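You operate a simulated robot arm through the tools that you are given. There is no shell and no other tool. Be economical: measure what you need, move in short steps, check, and stop when the job is done.

You run a simulated two-armed robot. Do the job below in one go: nothing can be reset, and whatever is moved stays where it is left.

TASK
Hold the grey tub on the top of the mixing bench steady with one hand and put the blue chuck jaw in it with the other.

Only the result counts: the job must be done as asked and must still hold three seconds after the hand-in. Knocking over, shifting, dropping, spilling or breaking anything else fails it.

THE ROBOT
Two 7-joint arms with two-finger grippers on one trunk, on a base that drives. Base frame: it is fixed to the floor where the robot stands at the start and does not move with it; the origin is under the middle of the robot, x ahead of it, y to its left, z up; the surface under the hand at the start is at about z = 0.82. Lengths are in m, angles in rad, forces in N, time in s.
The left shoulder is at the start at [0.037, 0.163, 1.143], the right one opposite. With the tool pointing down near the work surface each hand reaches from about 0.28 to 0.74 m from the robot's upright axis, wherever it stands, measured 20 degrees to its own side. Places, roughly: grey tub [-1.75, -0.5, 0.75]. Payload 2.45 kg a hand.
The TCP of each hand is the grasp point between the finger pads, 0.026 m short of the fingertips. In the tool frame z runs along the fingers and y along their closing line. Largest opening 0.096 m; the body of the gripper starts 0.069 m behind the TCP.
Orientation is told as [roll, pitch, yaw] about the base's x, y, z axes, in that order, counted from this pose: with the fingers straight down and closing along the base's y, the tool's x points along the base's -x, its y along +y and its z along -z.

THE INTERFACE
- The arms move only by the tool servo_tool. It takes "left_steps", "right_steps" or both (then of equal length, played together; a hand with none holds still); each is a list of rows, each an object of numbers (a shift or turn left out is 0, a gripper value left out holds the last): "gripper": the finger opening in cm, from 0 to 9.6; "x", "y", "z": the shift along the tool's x, y, z in units of 20 mm (1.0 is 20 mm); "rx", "ry", "rz": the turn, a rotation vector about the tool's x, y, z in units of 5 degrees (1.0 is 5 degrees). In form: [{"gripper": .., "x": .., "y": .., "z": .., "rx": .., "ry": .., "rz": ..}, ...]. A call has 1 to 20 rows; each row shifts and turns the commanded pose from where the row before left it, along the tool's axes as they then stand. A call with a number of a shift or a turn outside -1 to 1 is refused whole. Each row takes 0.2 s and may step no farther than 0.05 m and 0.15 rad from the row before; otherwise, or with a gripper value out of range, the whole call is refused. Where a pose cannot be reached the arm comes as near as it can. A force on the tool above 40 N (or 10 N above the force at the start of the call, whichever is more), or a blocked arm, ends the call early, and 0.2 s more pass. Each finger halts on what it meets, pressing with about 34 N; the grip force reading is that of the motor and also rises with nothing between the fingers. The clock runs only during rows and for 0.2 s after the last one: add rows that do not move to give the fingers time. It gives the time, the measured TCP pose, the force on the tool (base axes), the opening and the grip force at its end, in the units of the frame above (readings bear some noise), with the torque about the TCP (base axes, N m) and any sound that the robot's microphone picked up.
- Cameras (640 x 400 px; columns grow to the right, rows downward): "scene" is now at [0.0843, 0.0021, 1.5888]; the picture's right is [0.09, -1.00, 0.00], its down [-0.93, -0.08, -0.36] and it looks along [0.36, 0.03, -0.93] (base axes); focal length 284 px, centre (320, 200). "left" rides on the left gripper at [0.082, -0.003, -0.098] in its tool frame; the picture's right is [0.04, 1.00, 0.00], its down [-0.73, 0.03, -0.68] and it looks along [-0.68, 0.03, 0.73] (tool axes); focal length 256 px, centre (320, 200). "right" rides on the right gripper at [0.082, 0.003, -0.098] in its tool frame; the picture's right is [-0.04, 1.00, 0.00], its down [-0.73, -0.03, -0.68] and it looks along [-0.68, -0.03, 0.73] (tool axes); focal length 256 px, centre (320, 200). There is no depth. A picture from a camera that has moved, and an enlarged one, comes with that camera's place and axes in the base frame and with its lens. The place of the scene camera against the robot may be out by one fixed shift of up to 0.012 m in any direction.
- snapshot(camera): a new picture of that camera. No time passes.
- lift_body(by): slides the trunk up (or, below 0, down) by that many m; the arms and the scene camera ride with it, the base frame stays. It gives what a move gives, with no picture.
- roll_base(legs): drives the robot by 1 to 6 legs, each [ahead, left, turn to the left] in m, m and rad, along the robot's own axes; the way and the turn of a leg run together, so that a leg with both is an arc; at most 1.5 m and 3.142 rad a leg. The arms and the cameras ride along, it lands a little off, and it stops where it bumps. It gives what a move gives.
- pan_tilt(pan, tilt): turns the head with the scene camera to pan (to the left, within 2.094 rad either way) and tilt (down, from -0.506 to 1.204), counted from straight ahead of the robot. It gives what a move gives.
- inspect(camera, box): a new picture of the part [left, top, right, bottom] of that camera's present view, enlarged. No time passes.
- finish_job(): hands the job in; it is judged then, once.

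Work in short steps. Places have to be worked out from the pictures, the camera data and where the tool is seen: move nearer, look again, correct. Check each grasp and each placing, and mend what went wrong. You have 120 turns and 108 pictures in all, those below and enlarged ones among them. Open the grippers and draw the arms clear of the work before you hand the job in, unless the task says otherwise; then end with one line.

The tools are called after ">>>" as a command line: name --argument value ..., lists and objects as JSON in quotes. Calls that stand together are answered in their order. servo_tool: Moves the arms, as the interface text tells. Its arguments: {"type":"object","properties":{"left_steps":{"type":"array"},"right_steps":{"type":"array"}},"required":[]} The other tools are called the same way: lift_body (by) slides the trunk up or down; roll_base (legs) drives the base; pan_tilt (pan, tilt) turns the head that bears the scene camera; snapshot (camera) takes a picture; inspect (camera, box) takes an enlarged picture of a part of a camera's view; finish_job () hands the job in.

At the start:

```text
clock: 0.0
left_eef_pos: [0.2374, 0.2056, 0.7599]
left_tool_rot: [-0.001, 0.003, 0.0]
left_contact_force: [-0.6, 0.2, 0.0]
left_wrist_torque: [0.03, 0.04, -0.01]
left_width: 0.096
left_grasp_force: 0.0
right_eef_pos: [0.3131, -0.0137, 0.9994]
right_tool_rot: [-0.003, 0.002, 0.0]
right_contact_force: [0.5, -1.0, -0.3]
right_wrist_torque: [-0.03, 0.0, 0.0]
right_width: 0.096
right_grasp_force: 0.0
trunk travel left (down, up): [-0.313, 0.254]
robot x, y, heading: [-0.0004, 0.0029, -0.005]
head pan, tilt: [0.087, 1.201]
```

scene: 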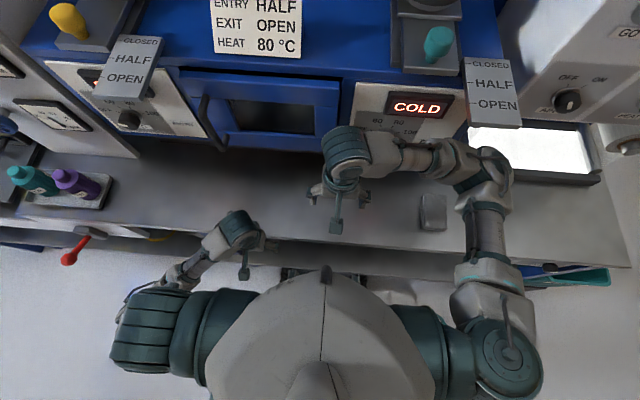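
right: 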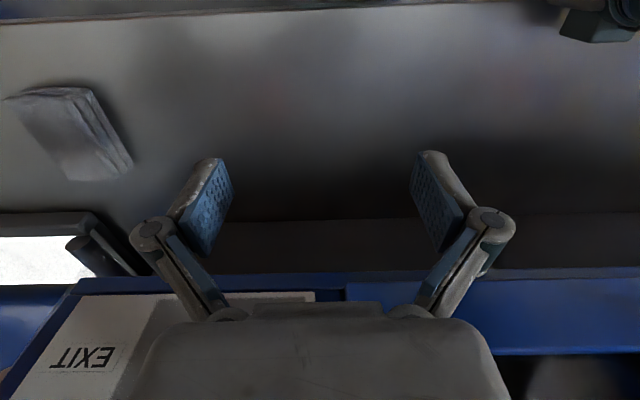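
left: 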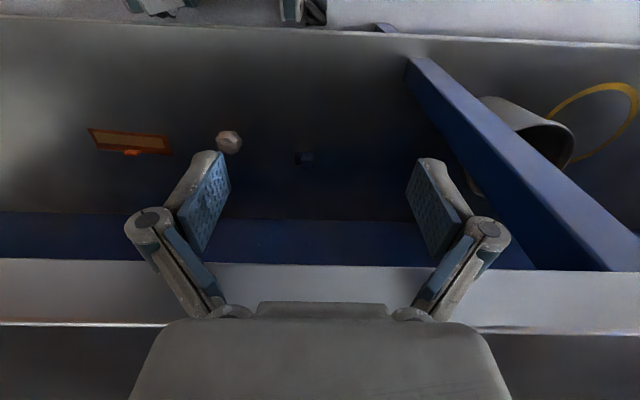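

I'll first look around with the head, to find the blue jaw and the bench behind, before moving arms or base.

>>> pan_tilt --pan 0.6 --tilt 0.8

>>> snapshot --camera "scene"

>>> pan_tilt --pan 2.09 --tilt 0.5

>>> snapshot --camera "scene"

>>> pan_tilt --pan -2.09 --tilt 0.5

>>> snapshot --camera "scene"

>>> pan_tilt --pan -0.6 --tilt 0.8

>>> snapshot --camera "scene"

```text
clock: 0.9
left_eef_pos: [0.2364, 0.2039, 0.7601]
left_tool_rot: [0.0, 0.001, -0.002]
left_contact_force: [0.1, 1.2, 0.3]
left_wrist_torque: [-0.02, 0.04, -0.02]
left_width: 0.096
left_grasp_force: 0.1
right_eef_pos: [0.3121, -0.0142, 0.9987]
right_tool_rot: [-0.001, -0.001, 0.001]
right_contact_force: [0.6, 0.4, -0.2]
right_wrist_torque: [-0.03, -0.01, 0.0]
right_width: 0.096
right_grasp_force: 0.1
trunk travel left (down, up): [-0.313, 0.254]
robot x, y, heading: [-0.0013, 0.0008, 0.001]
head pan, tilt: [0.6, 0.799]
```

```text
104 pictures are left
camera scene: at [0.0954, 0.0427, 1.6164], right [0.56, -0.83, 0.0], down [-0.59, -0.41, -0.69], along [0.57, 0.39, -0.72], focal length 284 px, centre (320, 200)
```

scene: 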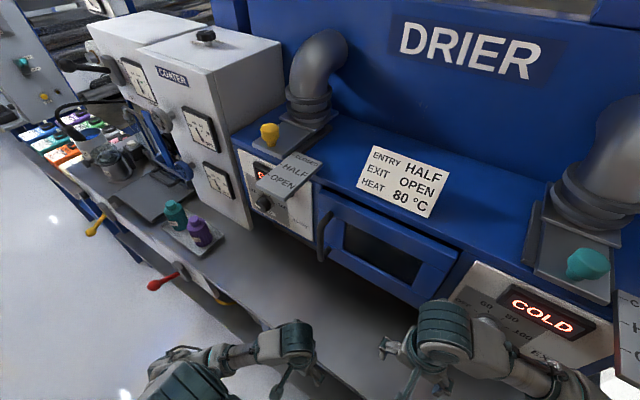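

```text
clock: 2.5
left_eef_pos: [0.2362, 0.2057, 0.761]
left_tool_rot: [0.001, 0.0, 0.0]
left_contact_force: [-0.6, -0.3, 0.1]
left_wrist_torque: [0.0, 0.0, 0.03]
left_width: 0.096
left_grasp_force: 0.1
right_eef_pos: [0.3113, -0.0127, 0.9995]
right_tool_rot: [0.0, -0.003, 0.0]
right_contact_force: [-0.5, -0.9, -0.3]
right_wrist_torque: [0.02, 0.0, 0.0]
right_width: 0.0962
right_grasp_force: 0.2
trunk travel left (down, up): [-0.313, 0.254]
robot x, y, heading: [0.0038, 0.0001, -0.005]
head pan, tilt: [2.089, 0.499]
```

```text
103 pictures are left
camera scene: at [-0.0164, 0.0763, 1.6427], right [0.87, 0.49, 0.0], down [0.23, -0.42, -0.88], along [-0.44, 0.76, -0.48], focal length 284 px, centre (320, 200)
```

scene: 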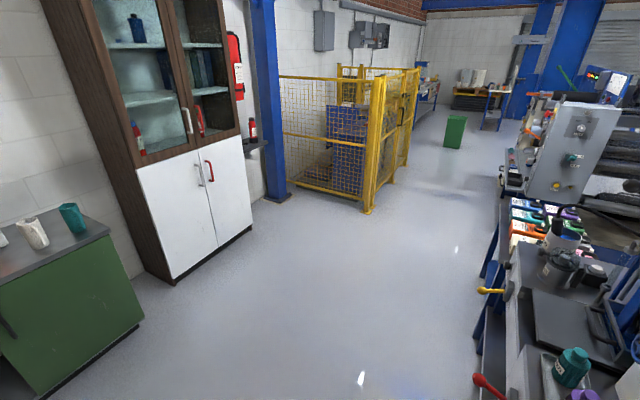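

```text
clock: 5.9
left_eef_pos: [0.2351, 0.2044, 0.7607]
left_tool_rot: [-0.002, 0.001, 0.0]
left_contact_force: [-0.7, -0.1, -0.1]
left_wrist_torque: [-0.02, -0.05, -0.01]
left_width: 0.0958
left_grasp_force: 0.0
right_eef_pos: [0.3108, -0.0143, 0.9988]
right_tool_rot: [-0.001, -0.002, -0.001]
right_contact_force: [0.1, 0.2, 0.5]
right_wrist_torque: [0.0, 0.02, -0.02]
right_width: 0.0961
right_grasp_force: 0.2
trunk travel left (down, up): [-0.313, 0.254]
robot x, y, heading: [-0.0036, 0.0008, 0.001]
head pan, tilt: [-2.089, 0.499]
```

```text
102 pictures are left
camera scene: at [-0.0164, -0.082, 1.6429], right [-0.87, 0.5, 0.0], down [0.23, 0.41, -0.88], along [-0.44, -0.76, -0.48], focal length 284 px, centre (320, 200)
```

scene: 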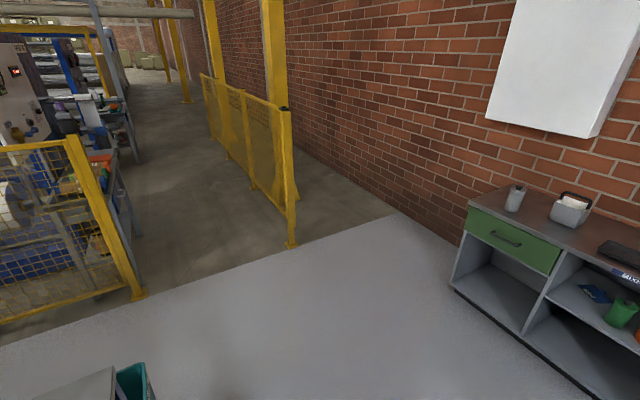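

```text
clock: 7.5
left_eef_pos: [0.2359, 0.2045, 0.7624]
left_tool_rot: [-0.001, -0.001, -0.001]
left_contact_force: [0.3, 0.1, -0.1]
left_wrist_torque: [-0.03, 0.0, -0.01]
left_width: 0.0961
left_grasp_force: 0.1
right_eef_pos: [0.3112, -0.0144, 1.001]
right_tool_rot: [-0.001, -0.003, 0.0]
right_contact_force: [0.1, 0.8, 0.7]
right_wrist_torque: [0.0, 0.0, 0.01]
right_width: 0.0961
right_grasp_force: 0.1
trunk travel left (down, up): [-0.313, 0.254]
robot x, y, heading: [0.0005, 0.0002, -0.0]
head pan, tilt: [-0.6, 0.799]
```

```text
101 pictures are left
camera scene: at [0.0952, -0.0486, 1.6166], right [-0.57, -0.82, 0.0], down [-0.59, 0.4, -0.7], along [0.57, -0.4, -0.72], focal length 284 px, centre (320, 200)
```

scene: 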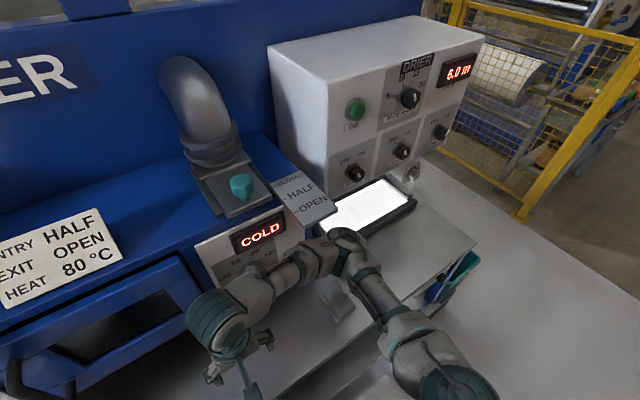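

The bench behind (green drawer, open shelves) should be the mixing bench. I back off the machine a bit and turn round to see it.

>>> roll_base --legs '[[-0.35, 0, 0], [0, 0, -1.57], [0, 0, -1.45]]'

>>> pan_tilt --pan 0 --tilt 0.6

>>> snapshot --camera "scene"

```text
clock: 17.1
left_eef_pos: [-0.5524, -0.2375, 0.7612]
left_tool_rot: [-0.002, 0.001, -2.991]
left_contact_force: [-0.4, 0.8, 0.2]
left_wrist_torque: [-0.01, -0.04, -0.02]
left_width: 0.0962
left_grasp_force: 0.0
right_eef_pos: [-0.6595, -0.0327, 0.9984]
right_tool_rot: [-0.002, -0.002, -2.99]
right_contact_force: [-0.6, 0.2, 0.3]
right_wrist_torque: [-0.01, 0.0, 0.02]
right_width: 0.096
right_grasp_force: 0.1
trunk travel left (down, up): [-0.313, 0.254]
robot x, y, heading: [-0.3496, -0.0001, -2.996]
head pan, tilt: [-0.6, 0.799]
```

```text
clock: 18.1
left_eef_pos: [-0.5508, -0.2371, 0.7605]
left_tool_rot: [0.001, -0.002, -2.99]
left_contact_force: [-0.2, -0.3, -0.7]
left_wrist_torque: [-0.02, 0.0, -0.04]
left_width: 0.096
left_grasp_force: 0.1
right_eef_pos: [-0.6586, -0.0323, 1.0002]
right_tool_rot: [-0.002, -0.004, -2.992]
right_contact_force: [-0.1, 1.0, 0.6]
right_wrist_torque: [-0.01, -0.04, 0.01]
right_width: 0.0961
right_grasp_force: 0.0
trunk travel left (down, up): [-0.313, 0.254]
robot x, y, heading: [-0.3491, 0.0018, -2.993]
head pan, tilt: [0.0, 0.6]
```

```text
100 pictures are left
camera scene: at [-0.4608, -0.0235, 1.6333], right [-0.15, 0.99, 0.0], down [0.56, 0.09, -0.82], along [-0.81, -0.12, -0.57], focal length 284 px, centre (320, 200)
```

scene: 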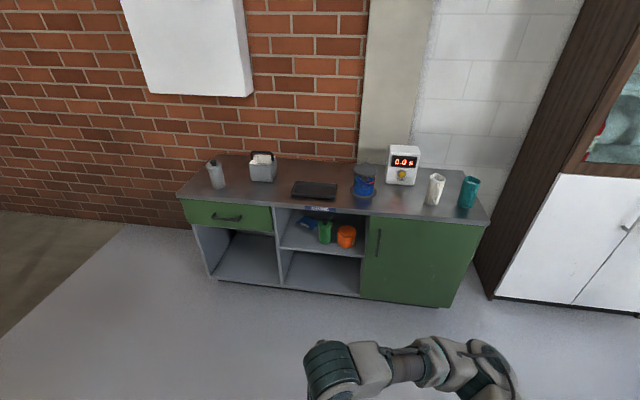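

The mixing bench is in view. I enlarge it to see its top and shelves.

>>> inspect --camera "scene" --box '[170, 130, 350, 290]'

>>> inspect --camera "scene" --box '[320, 130, 500, 290]'

```text
2.50 times, centred on (260, 210) of scene
camera zoom: at [-0.4608, -0.0235, 1.6333], right [-0.15, 0.99, 0.0], down [0.56, 0.09, -0.82], along [-0.81, -0.12, -0.57], focal length 711 px, centre (470, 175)
```

zoom: 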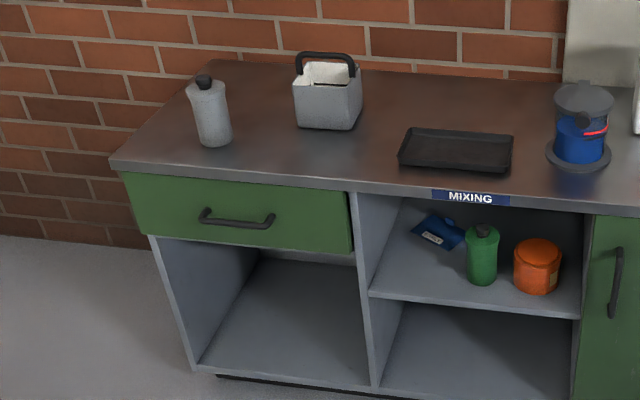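

```text
2.50 times, centred on (410, 210) of scene
camera zoom: at [-0.4608, -0.0235, 1.6333], right [-0.15, 0.99, 0.0], down [0.56, 0.09, -0.82], along [-0.81, -0.12, -0.57], focal length 711 px, centre (95, 175)
```

zoom: 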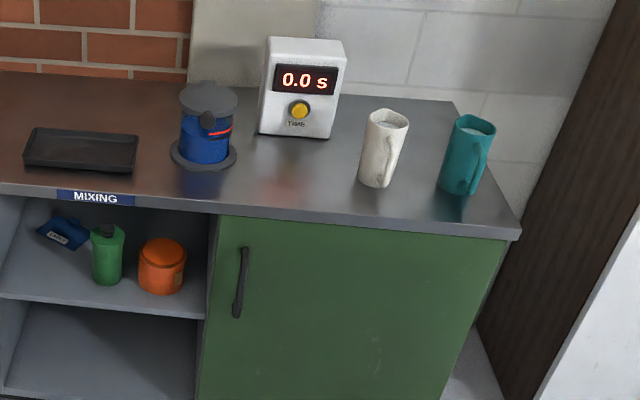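

The tub seems to be the handled grey box. A blue item with a label lies in the shelf; I'll drive nearer to view both.

>>> roll_base --legs '[[0.45, 0, -0.15]]'

>>> inspect --camera "scene" --box '[170, 130, 410, 290]'

>>> snapshot --camera "left"

```text
clock: 20.8
left_eef_pos: [-1.0282, -0.236, 0.7619]
left_tool_rot: [0.001, -0.003, 3.138]
left_contact_force: [-0.2, 0.3, 0.0]
left_wrist_torque: [-0.01, -0.03, 0.02]
left_width: 0.0962
left_grasp_force: 0.0
right_eef_pos: [-1.1032, -0.0167, 0.9996]
right_tool_rot: [-0.002, -0.003, 3.139]
right_contact_force: [-0.2, -0.4, 0.0]
right_wrist_torque: [0.02, 0.01, 0.03]
right_width: 0.0957
right_grasp_force: 0.0
trunk travel left (down, up): [-0.313, 0.254]
robot x, y, heading: [-0.7909, -0.0323, 3.139]
head pan, tilt: [0.0, 0.6]
```

```text
2.50 times, centred on (290, 210) of scene
camera zoom: at [-0.906, -0.0391, 1.6334], right [0.0, 1.0, 0.0], down [0.57, 0.0, -0.82], along [-0.82, 0.0, -0.57], focal length 711 px, centre (395, 175)
```

zoom: 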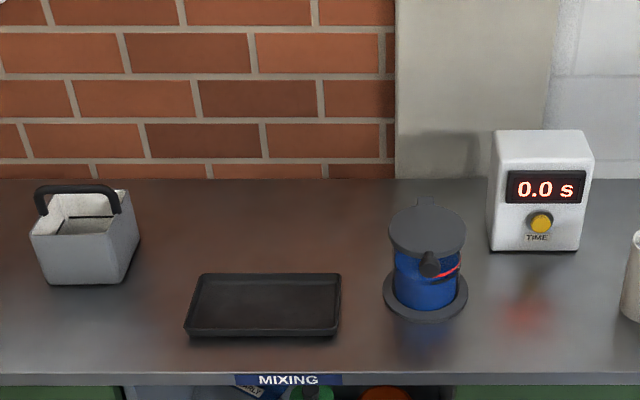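

```text
96 pictures are left
camera left: at [-0.9472, -0.2337, 0.8603], right [0.04, -1.0, 0.0], down [-0.73, -0.03, 0.68], along [-0.68, -0.02, -0.73], focal length 256 px, centre (320, 200)
```

left: 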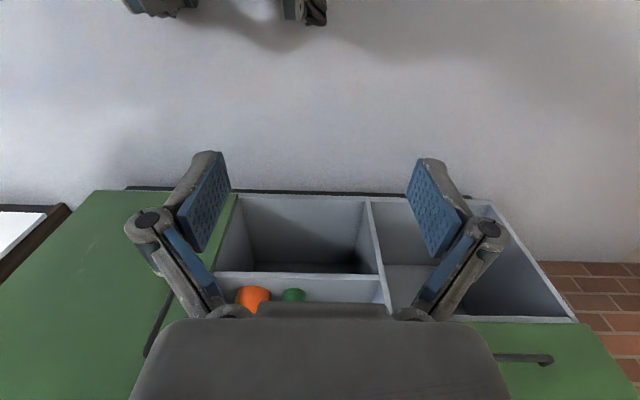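

No jaw on the bench top. I lower the trunk to look straight at the blue item in the shelf.

>>> lift_body --by -0.3

>>> pan_tilt --pan 0.15 --tilt 0.75

>>> inspect --camera "scene" --box '[200, 100, 440, 260]'

```text
clock: 23.5
left_eef_pos: [-0.9248, -0.2354, 0.4154]
left_tool_rot: [-0.001, 0.456, 3.139]
left_contact_force: [-0.7, 0.3, 0.5]
left_wrist_torque: [0.02, -0.01, 0.02]
left_width: 0.0962
left_grasp_force: 0.0
right_eef_pos: [-1.104, -0.0168, 0.7086]
right_tool_rot: [0.0, -0.006, 3.124]
right_contact_force: [-38.8, 1.1, 8.4]
right_wrist_torque: [-0.02, -4.79, 0.28]
right_width: 0.0958
right_grasp_force: 0.0
trunk travel left (down, up): [-0.021, 0.546]
robot x, y, heading: [-0.791, -0.0333, 3.139]
head pan, tilt: [0.0, 0.6]
stopped: the force on the tool passed its limit at 49 N (the readings are from after the stop); the commanded pose is now the measured one
```

```text
clock: 24.2
left_eef_pos: [-0.9259, -0.2353, 0.4158]
left_tool_rot: [-0.001, 0.456, 3.138]
left_contact_force: [0.0, -0.2, -0.3]
left_wrist_torque: [-0.03, -0.01, 0.01]
left_width: 0.0963
left_grasp_force: 0.2
right_eef_pos: [-1.1041, -0.0168, 0.709]
right_tool_rot: [0.0, -0.002, 3.129]
right_contact_force: [-55.9, -1.4, 26.9]
right_wrist_torque: [0.32, -8.47, 0.18]
right_width: 0.096
right_grasp_force: 0.0
trunk travel left (down, up): [-0.021, 0.546]
robot x, y, heading: [-0.7923, -0.0309, 3.137]
head pan, tilt: [0.15, 0.75]
```

```text
2.50 times, centred on (320, 180) of scene
camera zoom: at [-1.1888, -0.0499, 1.2763], right [-0.15, 0.99, 0.0], down [0.68, 0.1, -0.73], along [-0.72, -0.11, -0.69], focal length 711 px, centre (320, 250)
```

zoom: 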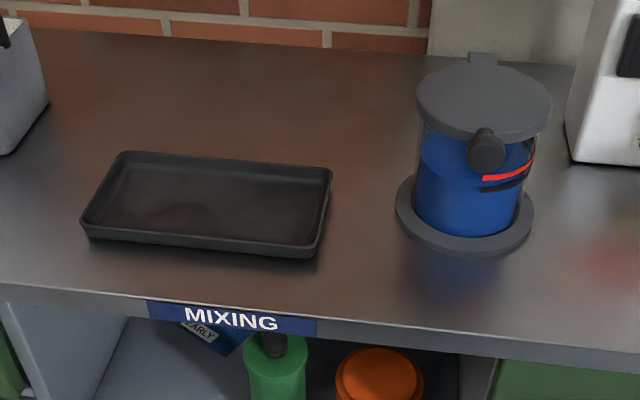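

The trunk leans forward when lowered and the right arm meets the robot itself; I raise it back at once.

>>> lift_body --by 0.3

>>> snapshot --camera "scene"

```text
clock: 27.2
left_eef_pos: [-0.9251, -0.2369, 0.7149]
left_tool_rot: [0.0, 0.456, 3.139]
left_contact_force: [0.5, 0.5, 0.1]
left_wrist_torque: [0.02, 0.02, 0.0]
left_width: 0.0962
left_grasp_force: 0.0
right_eef_pos: [-1.1021, -0.0172, 1.008]
right_tool_rot: [0.001, -0.001, 3.132]
right_contact_force: [-0.4, 0.8, -0.3]
right_wrist_torque: [0.0, -0.03, 0.0]
right_width: 0.096
right_grasp_force: 0.0
trunk travel left (down, up): [-0.321, 0.246]
robot x, y, heading: [-0.793, -0.0325, 3.135]
head pan, tilt: [0.15, 0.75]
```

```text
94 pictures are left
camera scene: at [-0.8958, -0.0511, 1.6284], right [-0.15, 0.99, 0.0], down [0.68, 0.1, -0.73], along [-0.72, -0.11, -0.68], focal length 284 px, centre (320, 200)
```

scene: 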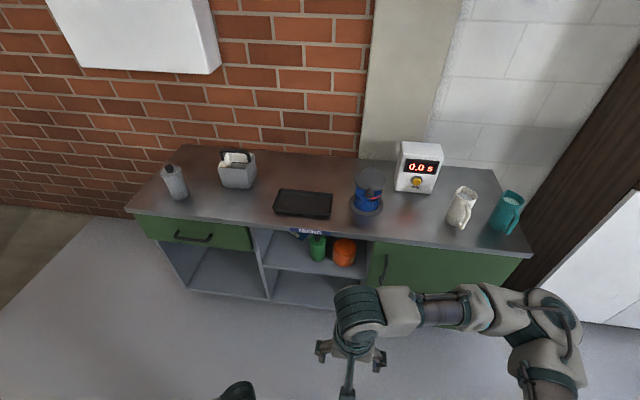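

The shelf item is a labelled pouch, not a jaw. I turn to survey the drier bench and its neighbours from a distance.

>>> roll_base --legs '[[0, 0, 1.6]]'

>>> pan_tilt --pan 1.57 --tilt 0.55

>>> snapshot --camera "scene"

>>> inspect --camera "scene" --box '[0, 100, 320, 300]'

>>> inspect --camera "scene" --box '[320, 100, 640, 300]'

```text
clock: 31.5
left_eef_pos: [-0.5852, -0.1569, 0.7143]
left_tool_rot: [0.0, 0.452, -1.538]
left_contact_force: [-0.1, -0.5, 0.2]
left_wrist_torque: [-0.02, 0.02, 0.01]
left_width: 0.096
left_grasp_force: 0.1
right_eef_pos: [-0.7971, -0.3404, 1.0094]
right_tool_rot: [-0.001, -0.002, -1.544]
right_contact_force: [-0.6, -0.6, 0.2]
right_wrist_torque: [0.01, -0.03, -0.01]
right_width: 0.0962
right_grasp_force: 0.1
trunk travel left (down, up): [-0.321, 0.246]
robot x, y, heading: [-0.7929, -0.0342, -1.538]
head pan, tilt: [0.15, 0.75]
```

```text
clock: 33.0
left_eef_pos: [-0.5856, -0.1551, 0.7146]
left_tool_rot: [0.0, 0.451, -1.537]
left_contact_force: [-0.4, -0.2, -0.3]
left_wrist_torque: [-0.03, 0.0, -0.02]
left_width: 0.0961
left_grasp_force: 0.0
right_eef_pos: [-0.7984, -0.3394, 1.0102]
right_tool_rot: [0.001, -0.002, -1.545]
right_contact_force: [0.0, -0.2, -0.6]
right_wrist_torque: [0.02, -0.02, 0.04]
right_width: 0.096
right_grasp_force: 0.1
trunk travel left (down, up): [-0.321, 0.246]
robot x, y, heading: [-0.789, -0.0331, -1.537]
head pan, tilt: [1.571, 0.55]
```

```text
93 pictures are left
camera scene: at [-0.6987, -0.0565, 1.646], right [0.03, -1.0, 0.0], down [-0.52, -0.01, -0.85], along [0.85, 0.03, -0.52], focal length 284 px, centre (320, 200)
```

scene: 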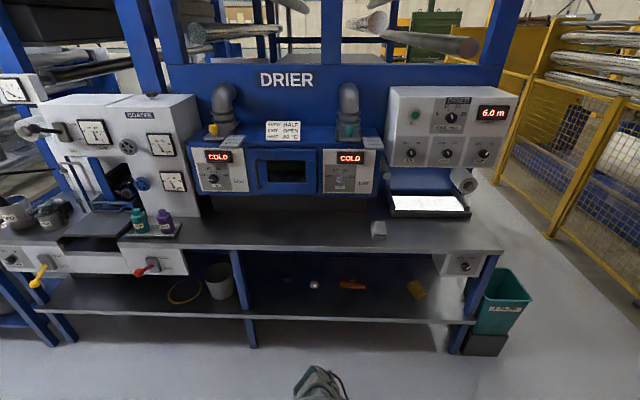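

```text
2.00 times, centred on (160, 200) of scene
camera zoom: at [-0.6987, -0.0565, 1.646], right [0.03, -1.0, 0.0], down [-0.52, -0.01, -0.85], along [0.85, 0.03, -0.52], focal length 569 px, centre (640, 200)
```

zoom: 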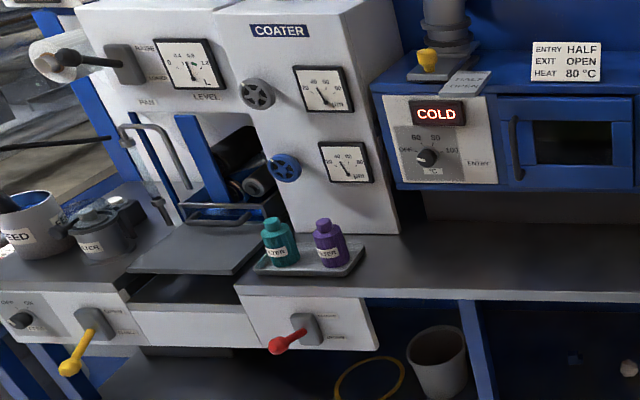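

```text
2.00 times, centred on (480, 200) of scene
camera zoom: at [-0.6987, -0.0565, 1.646], right [0.03, -1.0, 0.0], down [-0.52, -0.01, -0.85], along [0.85, 0.03, -0.52], focal length 569 px, centre (0, 200)
```

zoom: 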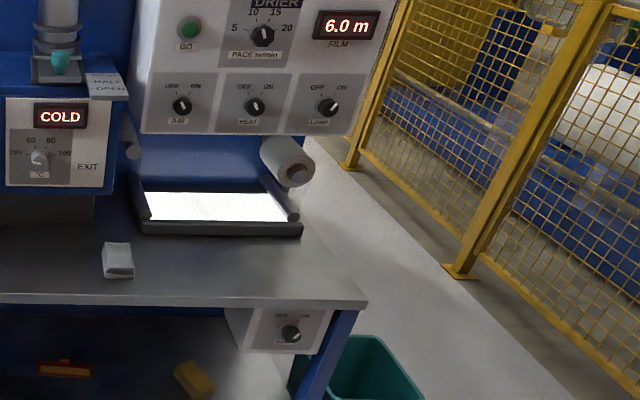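

The drier bench's lower shelf holds small objects, one a dark blue block. I enlarge it.

>>> inspect --camera "scene" --box '[240, 250, 450, 330]'

>>> inspect --camera "scene" --box '[260, 265, 330, 305]'

```text
3.05 times, centred on (345, 290) of scene
camera zoom: at [-0.6987, -0.0565, 1.646], right [0.03, -1.0, 0.0], down [-0.52, -0.01, -0.85], along [0.85, 0.03, -0.52], focal length 867 px, centre (244, -74)
```

zoom: 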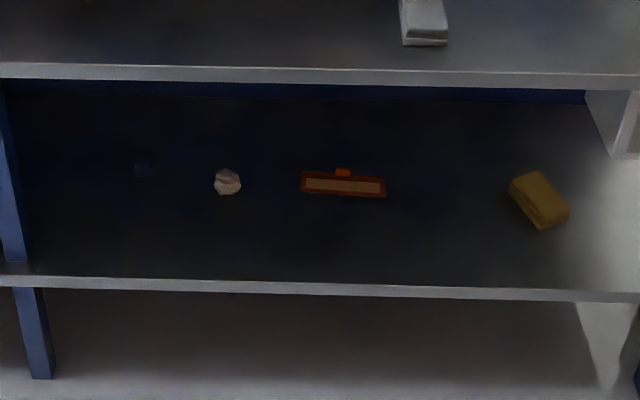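

```text
9.14 times, centred on (295, 285) of scene
camera zoom: at [-0.6987, -0.0565, 1.646], right [0.03, -1.0, 0.0], down [-0.52, -0.01, -0.85], along [0.85, 0.03, -0.52], focal length 2601 px, centre (549, -577)
```

zoom: 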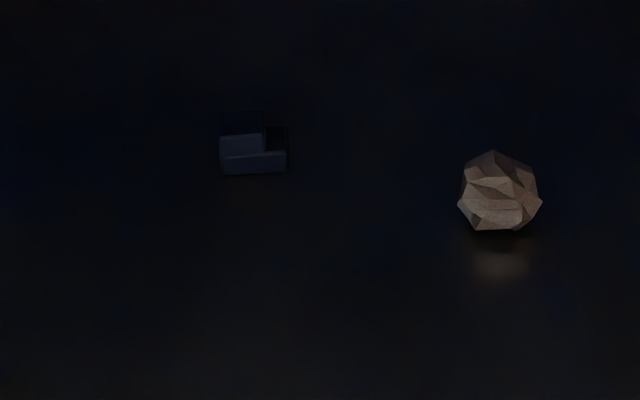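

The stepped blue block on the drier's lower shelf is the chuck jaw, about (0.49, 0.18, 0.36). Facing open floor here, I reach both hands out forward to test how the trunk lowers without the arms folding.

>>> servo_tool --left_steps '[{"ry": -1}, {"ry": -1}, {"ry": -1}, {"ry": -1}, {"ry": -1}, {"x": -1}, {"x": -1}, {"x": -1}, {"x": -1}, {"x": -1}, {"x": -1}, {"x": -1}, {"x": -1}, {"x": -1}, {"x": -1}, {"x": -1}, {"x": -1}]' --right_steps '[{"x": -1}, {"x": -1}, {"x": -1}, {"x": -1}, {"x": -1}, {"x": -1}, {"x": -1}, {"y": -1}, {"y": -1}, {"y": -1}, {"y": -1}, {"y": -1}, {"y": -1}, {"y": -1}, {"y": -1}, {"y": -1}, {"y": -1}]'

>>> pan_tilt --pan 0 --tilt 1.0

>>> snapshot --camera "scene"

```text
clock: 36.6
left_eef_pos: [-0.5808, -0.3992, 0.7006]
left_tool_rot: [0.003, 0.018, -1.538]
left_contact_force: [-0.5, 0.1, 0.0]
left_wrist_torque: [0.0, 0.0, -0.01]
left_width: 0.0959
left_grasp_force: 0.1
left hand out of reach, approached as far as the arm can: row 5
right_eef_pos: [-0.9962, -0.4873, 1.0115]
right_tool_rot: [0.0, -0.003, -1.545]
right_contact_force: [-0.6, 0.0, -0.2]
right_wrist_torque: [0.0, -0.03, -0.03]
right_width: 0.0961
right_grasp_force: 0.2
trunk travel left (down, up): [-0.321, 0.246]
robot x, y, heading: [-0.7932, -0.0319, -1.539]
head pan, tilt: [1.571, 0.55]
```

```text
clock: 38.3
left_eef_pos: [-0.58, -0.4009, 0.7017]
left_tool_rot: [0.003, 0.017, -1.537]
left_contact_force: [0.6, 0.8, -0.1]
left_wrist_torque: [0.0, -0.01, -0.01]
left_width: 0.0959
left_grasp_force: 0.1
right_eef_pos: [-0.9949, -0.4874, 1.0122]
right_tool_rot: [0.0, -0.004, -1.546]
right_contact_force: [-0.3, -0.9, 0.7]
right_wrist_torque: [0.01, 0.0, 0.01]
right_width: 0.0959
right_grasp_force: 0.1
trunk travel left (down, up): [-0.321, 0.246]
robot x, y, heading: [-0.7942, -0.0353, -1.543]
head pan, tilt: [0.0, 1.0]
```

```text
88 pictures are left
camera scene: at [-0.7886, -0.1305, 1.6094], right [-1.0, -0.03, 0.0], down [-0.03, 0.84, -0.54], along [0.02, -0.54, -0.84], focal length 284 px, centre (320, 200)
```

scene: 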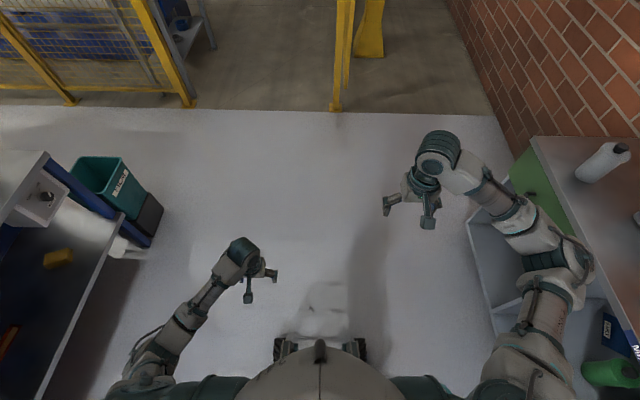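

Both arms are forward and clear. Test lowering the trunk.

>>> lift_body --by -0.15

>>> lift_body --by -0.15

>>> snapshot --camera "scene"

```text
clock: 40.0
left_eef_pos: [-0.5793, -0.4009, 0.5507]
left_tool_rot: [0.001, 0.015, -1.537]
left_contact_force: [-0.3, -0.7, -0.1]
left_wrist_torque: [-0.03, -0.02, 0.0]
left_width: 0.0959
left_grasp_force: 0.1
right_eef_pos: [-0.9959, -0.4847, 0.8608]
right_tool_rot: [0.001, -0.005, -1.544]
right_contact_force: [0.0, 0.3, 0.2]
right_wrist_torque: [-0.02, 0.0, -0.03]
right_width: 0.096
right_grasp_force: 0.0
trunk travel left (down, up): [-0.171, 0.396]
robot x, y, heading: [-0.7937, -0.0341, -1.534]
head pan, tilt: [0.0, 1.0]
```

```text
clock: 41.8
left_eef_pos: [-0.5796, -0.4011, 0.4013]
left_tool_rot: [0.002, 0.013, -1.538]
left_contact_force: [-0.2, 0.2, 0.5]
left_wrist_torque: [-0.05, 0.01, 0.0]
left_width: 0.0959
left_grasp_force: 0.1
right_eef_pos: [-0.9961, -0.4848, 0.7109]
right_tool_rot: [0.002, -0.006, -1.544]
right_contact_force: [0.5, 0.4, 0.2]
right_wrist_torque: [-0.02, -0.01, 0.01]
right_width: 0.0961
right_grasp_force: 0.0
trunk travel left (down, up): [-0.021, 0.546]
robot x, y, heading: [-0.7944, -0.0357, -1.542]
head pan, tilt: [0.0, 1.0]
```

```text
87 pictures are left
camera scene: at [-0.779, -0.4224, 1.2575], right [-1.0, -0.03, 0.0], down [-0.03, 0.84, -0.54], along [0.02, -0.54, -0.84], focal length 284 px, centre (320, 200)
```

scene: 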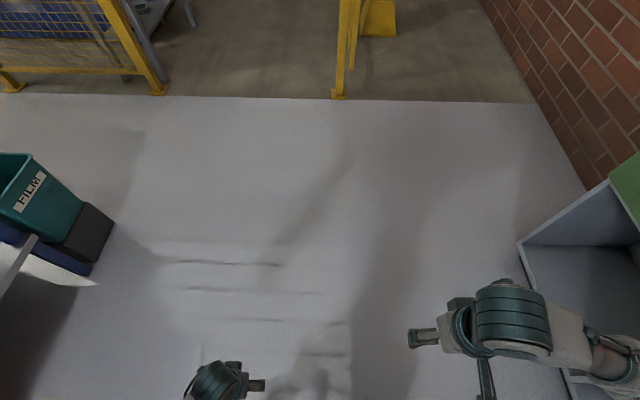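

Lowering leans the torso forward and lowers shoulders 0.3, as needed to get under the table. I now turn to face the drier bench, then preset the arms: left tilted forward, right aside and low.

>>> roll_base --legs '[[0, 0, 1.54]]'

>>> servo_tool --left_steps '[{"ry": -1, "z": -0.5}, {"ry": -1, "z": -0.5}, {"ry": -1, "z": -0.5}, {"ry": -1, "z": -0.5}, {"ry": -1, "z": -0.5}, {"ry": -1, "z": -0.5}, {"ry": -1, "z": -0.5}, {"ry": -1, "z": -0.5}, {}, {}]' --right_steps '[{"x": 0.7, "y": -1, "z": 1}, {"x": 0.7, "y": -1, "z": 1}, {"x": 0.7, "y": -1, "z": 1}, {"x": 0.7, "y": -1, "z": 1}, {"x": 0.7, "y": -1, "z": 1}, {"x": 0.7, "y": -1, "z": 1}, {"x": 0.7, "y": -1, "z": 1}, {"x": 0.7, "y": -1, "z": 1}, {"x": 0.7, "y": -1, "z": 1}, {"x": 0.7, "y": -1, "z": 1}]'

>>> snapshot --camera "scene"

>>> snapshot --camera "left"

```text
clock: 45.8
left_eef_pos: [-0.4087, 0.1496, 0.4006]
left_tool_rot: [0.003, 0.018, -0.054]
left_contact_force: [-0.3, 0.2, 0.2]
left_wrist_torque: [0.02, -0.03, 0.01]
left_width: 0.0961
left_grasp_force: 0.1
right_eef_pos: [-0.3602, -0.2718, 0.7106]
right_tool_rot: [0.001, -0.004, -0.061]
right_contact_force: [-0.4, 0.4, 0.2]
right_wrist_torque: [-0.02, -0.03, -0.02]
right_width: 0.096
right_grasp_force: 0.1
trunk travel left (down, up): [-0.021, 0.546]
robot x, y, heading: [-0.7905, -0.0343, -0.049]
head pan, tilt: [0.0, 1.0]
```

```text
clock: 48.0
left_eef_pos: [-0.4135, 0.1461, 0.4474]
left_tool_rot: [0.005, -0.686, -0.055]
left_contact_force: [0.1, -0.2, 0.0]
left_wrist_torque: [0.03, -0.03, -0.01]
left_width: 0.096
left_grasp_force: 0.1
left hand out of reach, approached as far as the arm can: row 5, 6, 7, 8
right_eef_pos: [-0.5118, -0.466, 0.5096]
right_tool_rot: [0.001, -0.009, -0.058]
right_contact_force: [-0.4, 0.3, -0.1]
right_wrist_torque: [0.01, 0.05, -0.03]
right_width: 0.0961
right_grasp_force: 0.0
right hand out of reach, approached as far as the arm can: row 5
trunk travel left (down, up): [-0.021, 0.546]
robot x, y, heading: [-0.7914, -0.0307, -0.051]
head pan, tilt: [0.0, 1.0]
```

```text
86 pictures are left
camera scene: at [-0.4075, -0.059, 1.2574], right [-0.05, -1.0, 0.0], down [-0.84, 0.04, -0.54], along [0.54, -0.03, -0.84], focal length 284 px, centre (320, 200)
```

scene: 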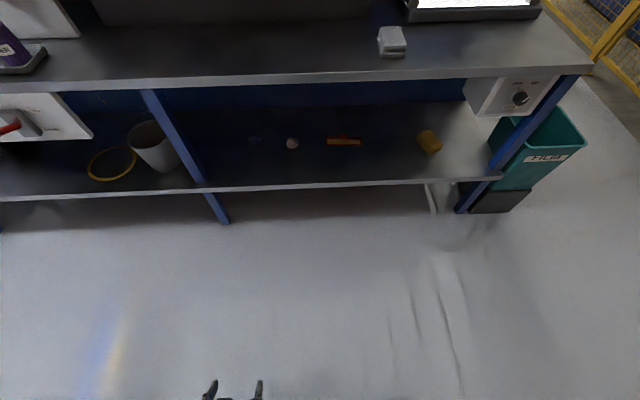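

```text
85 pictures are left
camera left: at [-0.5389, 0.1494, 0.4714], right [0.02, 1.0, -0.02], down [0.14, 0.02, 0.99], along [0.99, -0.02, -0.14], focal length 256 px, centre (320, 200)
```

left: 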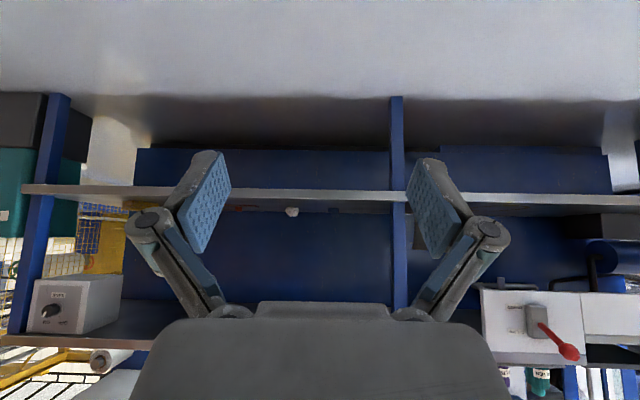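

Triangulating both views confirms the jaw at about (0.50, 0.18, 0.37), shelf top ≈0.355, table underside ≈0.74, post at y≈0.37. I square up and drive in, hand still outside the shelf.

>>> roll_base --legs '[[0, 0, 0.05], [0.58, 0, 0]]'

>>> snapshot --camera "left"

>>> snapshot --camera "scene"

```text
clock: 51.6
left_eef_pos: [0.1462, 0.1536, 0.4463]
left_tool_rot: [0.004, -0.685, -0.022]
left_contact_force: [0.3, 0.0, 0.0]
left_wrist_torque: [-0.01, 0.0, 0.04]
left_width: 0.0959
left_grasp_force: 0.0
right_eef_pos: [0.0684, -0.4618, 0.5105]
right_tool_rot: [0.0, -0.01, -0.027]
right_contact_force: [-0.2, -0.9, -0.3]
right_wrist_torque: [0.0, 0.02, -0.01]
right_width: 0.0959
right_grasp_force: 0.1
trunk travel left (down, up): [-0.021, 0.546]
robot x, y, heading: [-0.2275, -0.0451, -0.018]
head pan, tilt: [0.0, 1.0]
```

```text
84 pictures are left
camera left: at [0.0211, 0.1519, 0.4713], right [-0.01, 1.0, -0.02], down [0.14, 0.02, 0.99], along [0.99, 0.01, -0.14], focal length 256 px, centre (320, 200)
```

left: 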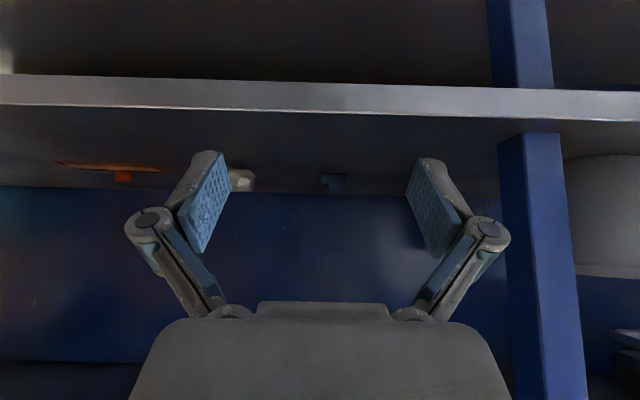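

```text
83 pictures are left
camera scene: at [0.1591, -0.052, 1.2573], right [-0.02, -1.0, 0.0], down [-0.84, 0.02, -0.54], along [0.54, -0.01, -0.84], focal length 284 px, centre (320, 200)
```

scene: 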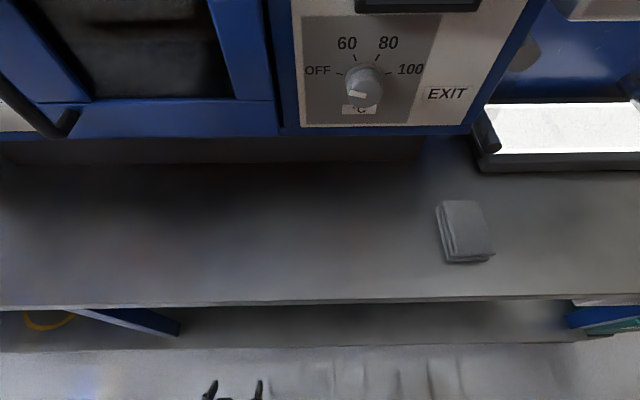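

Jaw estimate now (0.51, 0.18, 0.37). I slide the hand level into the shelf, 0.2 m forward and 25 mm left, keeping it above the shelf.

>>> servo_tool --left_steps '[{"x": -0.774, "z": 0.633, "y": 0.13}, {"x": -0.774, "z": 0.633, "y": 0.13}, {"x": -0.774, "z": 0.633, "y": 0.13}, {"x": -0.774, "z": 0.633, "y": 0.13}, {"x": -0.774, "z": 0.633, "y": 0.13}, {"x": -0.774, "z": 0.633, "y": 0.13}, {"x": -0.774, "z": 0.633, "y": 0.13}, {"x": -0.774, "z": 0.633, "y": 0.13}, {"x": -0.774, "z": 0.633, "y": 0.13}, {"x": -0.774, "z": 0.633, "y": 0.13}]'

>>> snapshot --camera "left"

```text
clock: 53.9
left_eef_pos: [0.3467, 0.1753, 0.4483]
left_tool_rot: [0.003, -0.689, -0.022]
left_contact_force: [-0.3, 0.6, -0.4]
left_wrist_torque: [0.03, -0.01, 0.01]
left_width: 0.096
left_grasp_force: 0.0
right_eef_pos: [0.0673, -0.4624, 0.5118]
right_tool_rot: [0.002, -0.01, -0.024]
right_contact_force: [-0.8, 0.4, -0.4]
right_wrist_torque: [0.01, -0.03, 0.0]
right_width: 0.096
right_grasp_force: 0.1
trunk travel left (down, up): [-0.021, 0.546]
robot x, y, heading: [-0.2285, -0.0365, -0.021]
head pan, tilt: [0.0, 1.0]
```

```text
82 pictures are left
camera left: at [0.2211, 0.1741, 0.4723], right [-0.01, 1.0, -0.02], down [0.14, 0.02, 0.99], along [0.99, 0.01, -0.14], focal length 256 px, centre (320, 200)
```

left: 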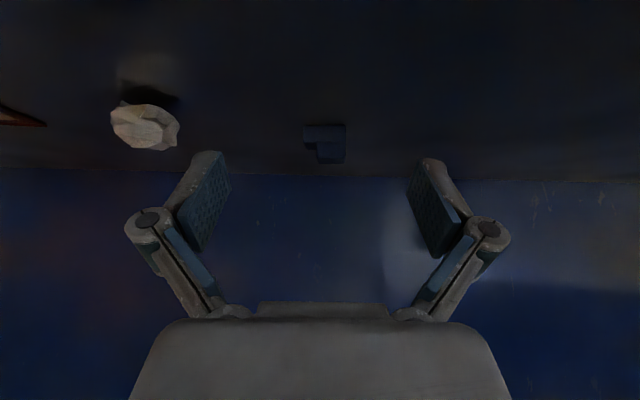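

>>> inspect --camera "left" --box '[280, 110, 370, 175]'

```text
6.15 times, centred on (325, 142) of left
camera zoom: at [0.2211, 0.1741, 0.4723], right [-0.01, 1.0, -0.02], down [0.14, 0.02, 0.99], along [0.99, 0.01, -0.14], focal length 1575 px, centre (289, 554)
```

zoom: 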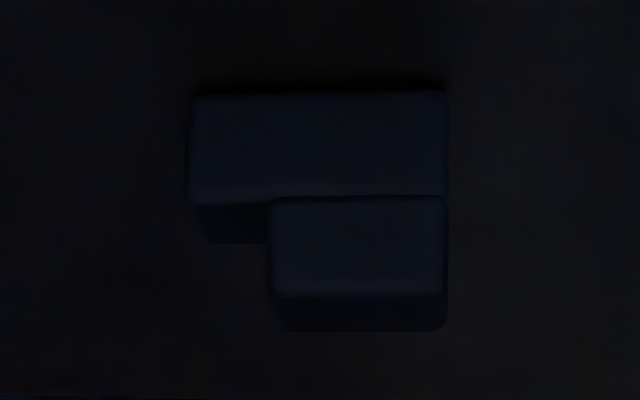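

Enlarged: the jaw is an L-block, about 43 mm along y, 24 mm deep (x 0.477–0.501), 34 mm high, centre y≈0.182. I steepen the hand slightly to pitch −0.51 and go forward above it.

>>> servo_tool --left_steps '[{"ry": 1}, {"ry": 1}, {"x": -0.847, "z": 0.473, "y": 0.07}, {"x": -0.847, "z": 0.473, "y": 0.07}, {"x": -0.847, "z": 0.473, "y": 0.07}, {"x": -0.847, "z": 0.473, "y": 0.07}, {"x": -0.847, "z": 0.473, "y": 0.07}, {"x": -0.847, "z": 0.473, "y": 0.07}, {"x": -0.847, "z": 0.473, "y": 0.07}, {}]'

>>> snapshot --camera "left"

```text
clock: 56.0
left_eef_pos: [0.4819, 0.1834, 0.4484]
left_tool_rot: [0.002, -0.516, -0.021]
left_contact_force: [0.7, 0.1, 0.2]
left_wrist_torque: [0.01, 0.02, 0.0]
left_width: 0.096
left_grasp_force: 0.1
right_eef_pos: [0.0676, -0.4625, 0.5118]
right_tool_rot: [0.001, -0.013, -0.026]
right_contact_force: [0.1, 0.1, 0.0]
right_wrist_torque: [0.0, -0.01, -0.01]
right_width: 0.0958
right_grasp_force: 0.2
trunk travel left (down, up): [-0.021, 0.546]
robot x, y, heading: [-0.2289, -0.0379, -0.021]
head pan, tilt: [0.0, 1.0]
```

```text
80 pictures are left
camera left: at [0.3623, 0.1818, 0.4949], right [-0.02, 1.0, -0.02], down [0.3, 0.02, 0.95], along [0.95, 0.01, -0.3], focal length 256 px, centre (320, 200)
```

left: 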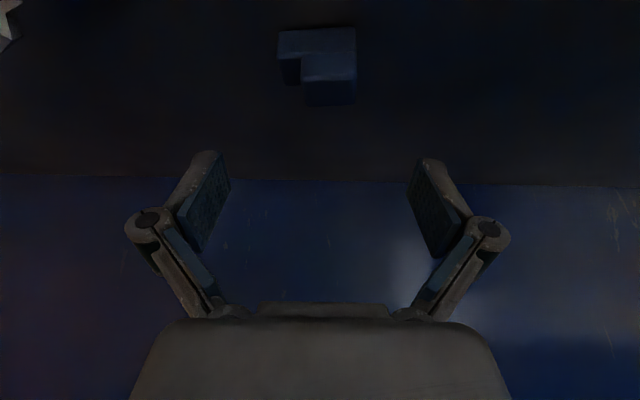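

Jaw sits between the fingers (x 0.475–0.498, y≈0.181). I descend 60 mm straight down.

>>> servo_tool --left_steps '[{"x": 0.293, "z": 0.524}, {"x": 0.293, "z": 0.524}, {"x": 0.293, "z": 0.524}, {"x": 0.293, "z": 0.524}, {"x": 0.293, "z": 0.524}, {}]'

>>> snapshot --camera "left"

```text
clock: 57.5
left_eef_pos: [0.4829, 0.1825, 0.3877]
left_tool_rot: [0.004, -0.516, -0.021]
left_contact_force: [0.7, -0.2, 0.0]
left_wrist_torque: [0.02, -0.02, 0.02]
left_width: 0.0959
left_grasp_force: 0.1
right_eef_pos: [0.0667, -0.4623, 0.5119]
right_tool_rot: [0.002, -0.012, -0.026]
right_contact_force: [-0.3, -0.1, -0.1]
right_wrist_torque: [-0.03, 0.01, 0.01]
right_width: 0.0962
right_grasp_force: 0.0
trunk travel left (down, up): [-0.021, 0.546]
robot x, y, heading: [-0.2277, -0.0383, -0.018]
head pan, tilt: [0.0, 1.0]
```

```text
79 pictures are left
camera left: at [0.3628, 0.1821, 0.4341], right [-0.02, 1.0, -0.02], down [0.3, 0.02, 0.95], along [0.95, 0.01, -0.3], focal length 256 px, centre (320, 200)
```

left: 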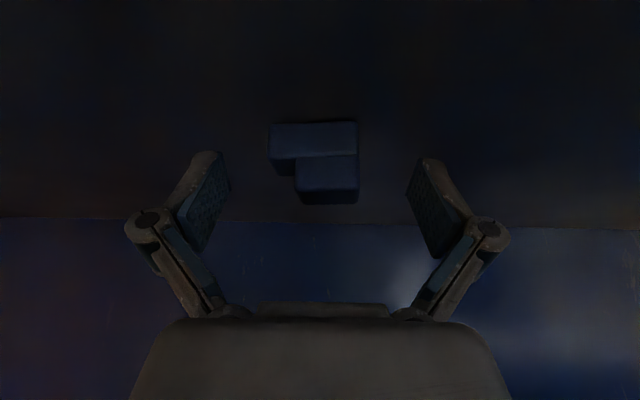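

No contact; fingers straddle the jaw. Close the gripper.

>>> servo_tool --left_steps '[{"gripper": 3}, {"gripper": 3}, {"gripper": 3}, {"gripper": 3}, {"gripper": 3}]'

>>> snapshot --camera "left"

```text
clock: 58.6
left_eef_pos: [0.4823, 0.1827, 0.3892]
left_tool_rot: [0.002, -0.517, -0.021]
left_contact_force: [2.3, -0.8, 4.5]
left_wrist_torque: [0.14, -0.09, -0.05]
left_width: 0.0441
left_grasp_force: 33.8
right_eef_pos: [0.0662, -0.4622, 0.5117]
right_tool_rot: [0.001, -0.011, -0.027]
right_contact_force: [-1.1, 0.7, -0.7]
right_wrist_torque: [0.02, 0.03, 0.02]
right_width: 0.0963
right_grasp_force: 0.0
trunk travel left (down, up): [-0.021, 0.546]
robot x, y, heading: [-0.2273, -0.0375, -0.02]
head pan, tilt: [0.0, 1.0]
```

```text
78 pictures are left
camera left: at [0.363, 0.1819, 0.4349], right [-0.01, 1.0, -0.02], down [0.3, 0.02, 0.95], along [0.95, 0.01, -0.3], focal length 256 px, centre (320, 200)
```

left: 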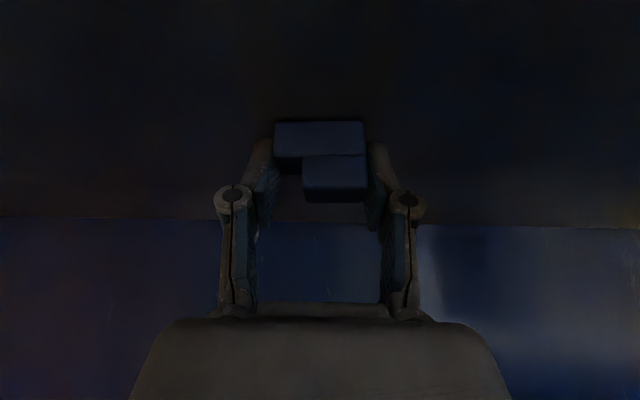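

Gripped at 44 mm, 34 N. Lift 60 mm and look.

>>> servo_tool --left_steps '[{"x": -0.293, "z": -0.524, "gripper": 2.5}, {"x": -0.293, "z": -0.524}, {"x": -0.293, "z": -0.524}, {"x": -0.293, "z": -0.524}, {"x": -0.293, "z": -0.524}, {}]'

>>> snapshot --camera "left"

```text
clock: 60.0
left_eef_pos: [0.4818, 0.182, 0.4485]
left_tool_rot: [0.002, -0.515, -0.019]
left_contact_force: [-0.5, -0.5, -0.5]
left_wrist_torque: [-0.01, 0.02, 0.0]
left_width: 0.0252
left_grasp_force: 0.1
right_eef_pos: [0.0668, -0.4623, 0.5111]
right_tool_rot: [0.002, -0.009, -0.026]
right_contact_force: [0.2, 0.0, 0.0]
right_wrist_torque: [0.0, -0.02, -0.01]
right_width: 0.0959
right_grasp_force: 0.1
trunk travel left (down, up): [-0.021, 0.546]
robot x, y, heading: [-0.2286, -0.0399, -0.016]
head pan, tilt: [0.0, 1.0]
```

```text
77 pictures are left
camera left: at [0.3617, 0.1811, 0.4955], right [-0.02, 1.0, -0.02], down [0.3, 0.02, 0.95], along [0.95, 0.01, -0.3], focal length 256 px, centre (320, 200)
```

left: 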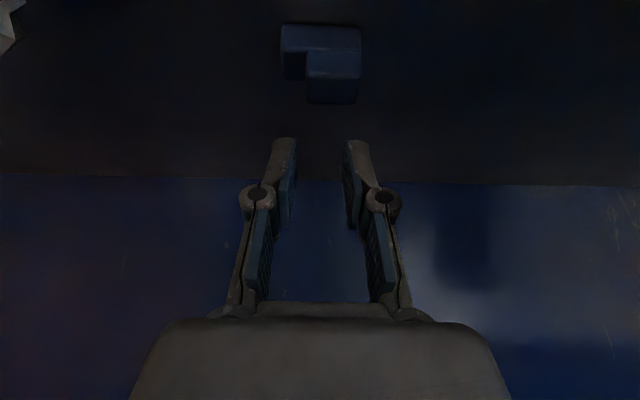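

The jaw slipped out; the fingers only nipped it at their ends. I enlarge the closed fingers to see where their pads really are.

>>> inspect --camera "left" --box '[200, 100, 440, 310]'

```text
1.90 times, centred on (320, 205) of left
camera zoom: at [0.3617, 0.1811, 0.4955], right [-0.02, 1.0, -0.02], down [0.3, 0.02, 0.95], along [0.95, 0.01, -0.3], focal length 488 px, centre (320, 190)
```

zoom: 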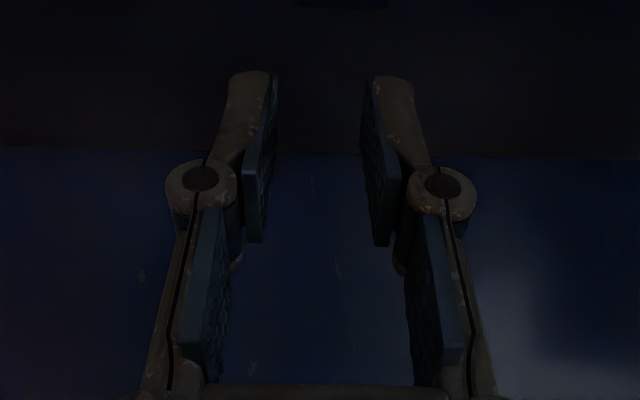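

Pads do reach the tips, but with the tilt only a corner overlapped the low block. I'll reopen, steepen the hand to pitch ≈ −0.17 while descending, so the tips cover the block fully.

>>> servo_tool --left_steps '[{"gripper": 7.5}, {}, {}, {"x": 0.244, "z": 0.436}, {"ry": 1, "x": 0.244, "z": 0.436}, {"ry": 1, "x": 0.206, "z": 0.456}, {"ry": 1}, {"ry": 1}, {}]'

>>> snapshot --camera "left"

```text
clock: 62.0
left_eef_pos: [0.481, 0.1822, 0.4187]
left_tool_rot: [0.001, -0.163, -0.022]
left_contact_force: [0.7, -0.8, -0.1]
left_wrist_torque: [0.01, 0.0, 0.05]
left_width: 0.0749
left_grasp_force: 0.0
right_eef_pos: [0.0665, -0.4621, 0.5122]
right_tool_rot: [0.003, -0.011, -0.028]
right_contact_force: [-0.2, 0.2, -0.1]
right_wrist_torque: [-0.01, -0.01, 0.0]
right_width: 0.096
right_grasp_force: 0.1
trunk travel left (down, up): [-0.021, 0.546]
robot x, y, heading: [-0.2233, -0.0374, -0.02]
head pan, tilt: [0.0, 1.0]
```

```text
75 pictures are left
camera left: at [0.385, 0.1805, 0.5029], right [-0.02, 1.0, 0.0], down [0.61, 0.02, 0.79], along [0.79, 0.01, -0.61], focal length 256 px, centre (320, 200)
```

left: 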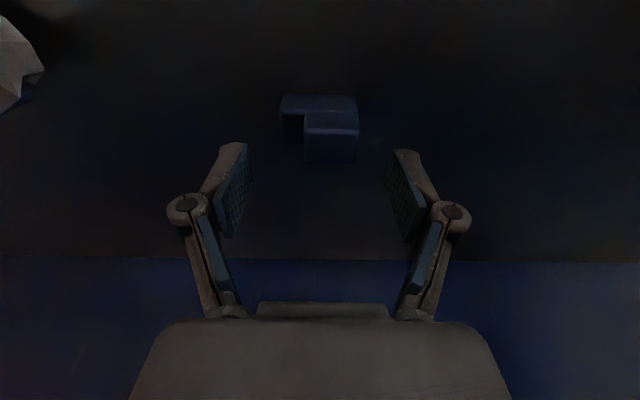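

Posture is fine. Enlarge the jaw for exact x.

>>> inspect --camera "left" --box '[200, 70, 440, 220]'

```text
2.67 times, centred on (320, 145) of left
camera zoom: at [0.385, 0.1805, 0.5029], right [-0.02, 1.0, 0.0], down [0.61, 0.02, 0.79], along [0.79, 0.01, -0.61], focal length 683 px, centre (320, 347)
```

zoom: 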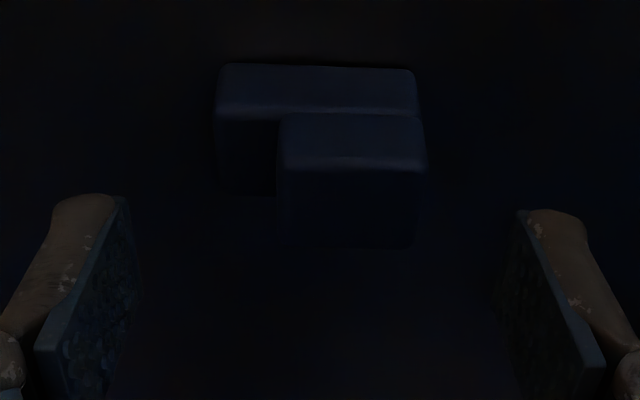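

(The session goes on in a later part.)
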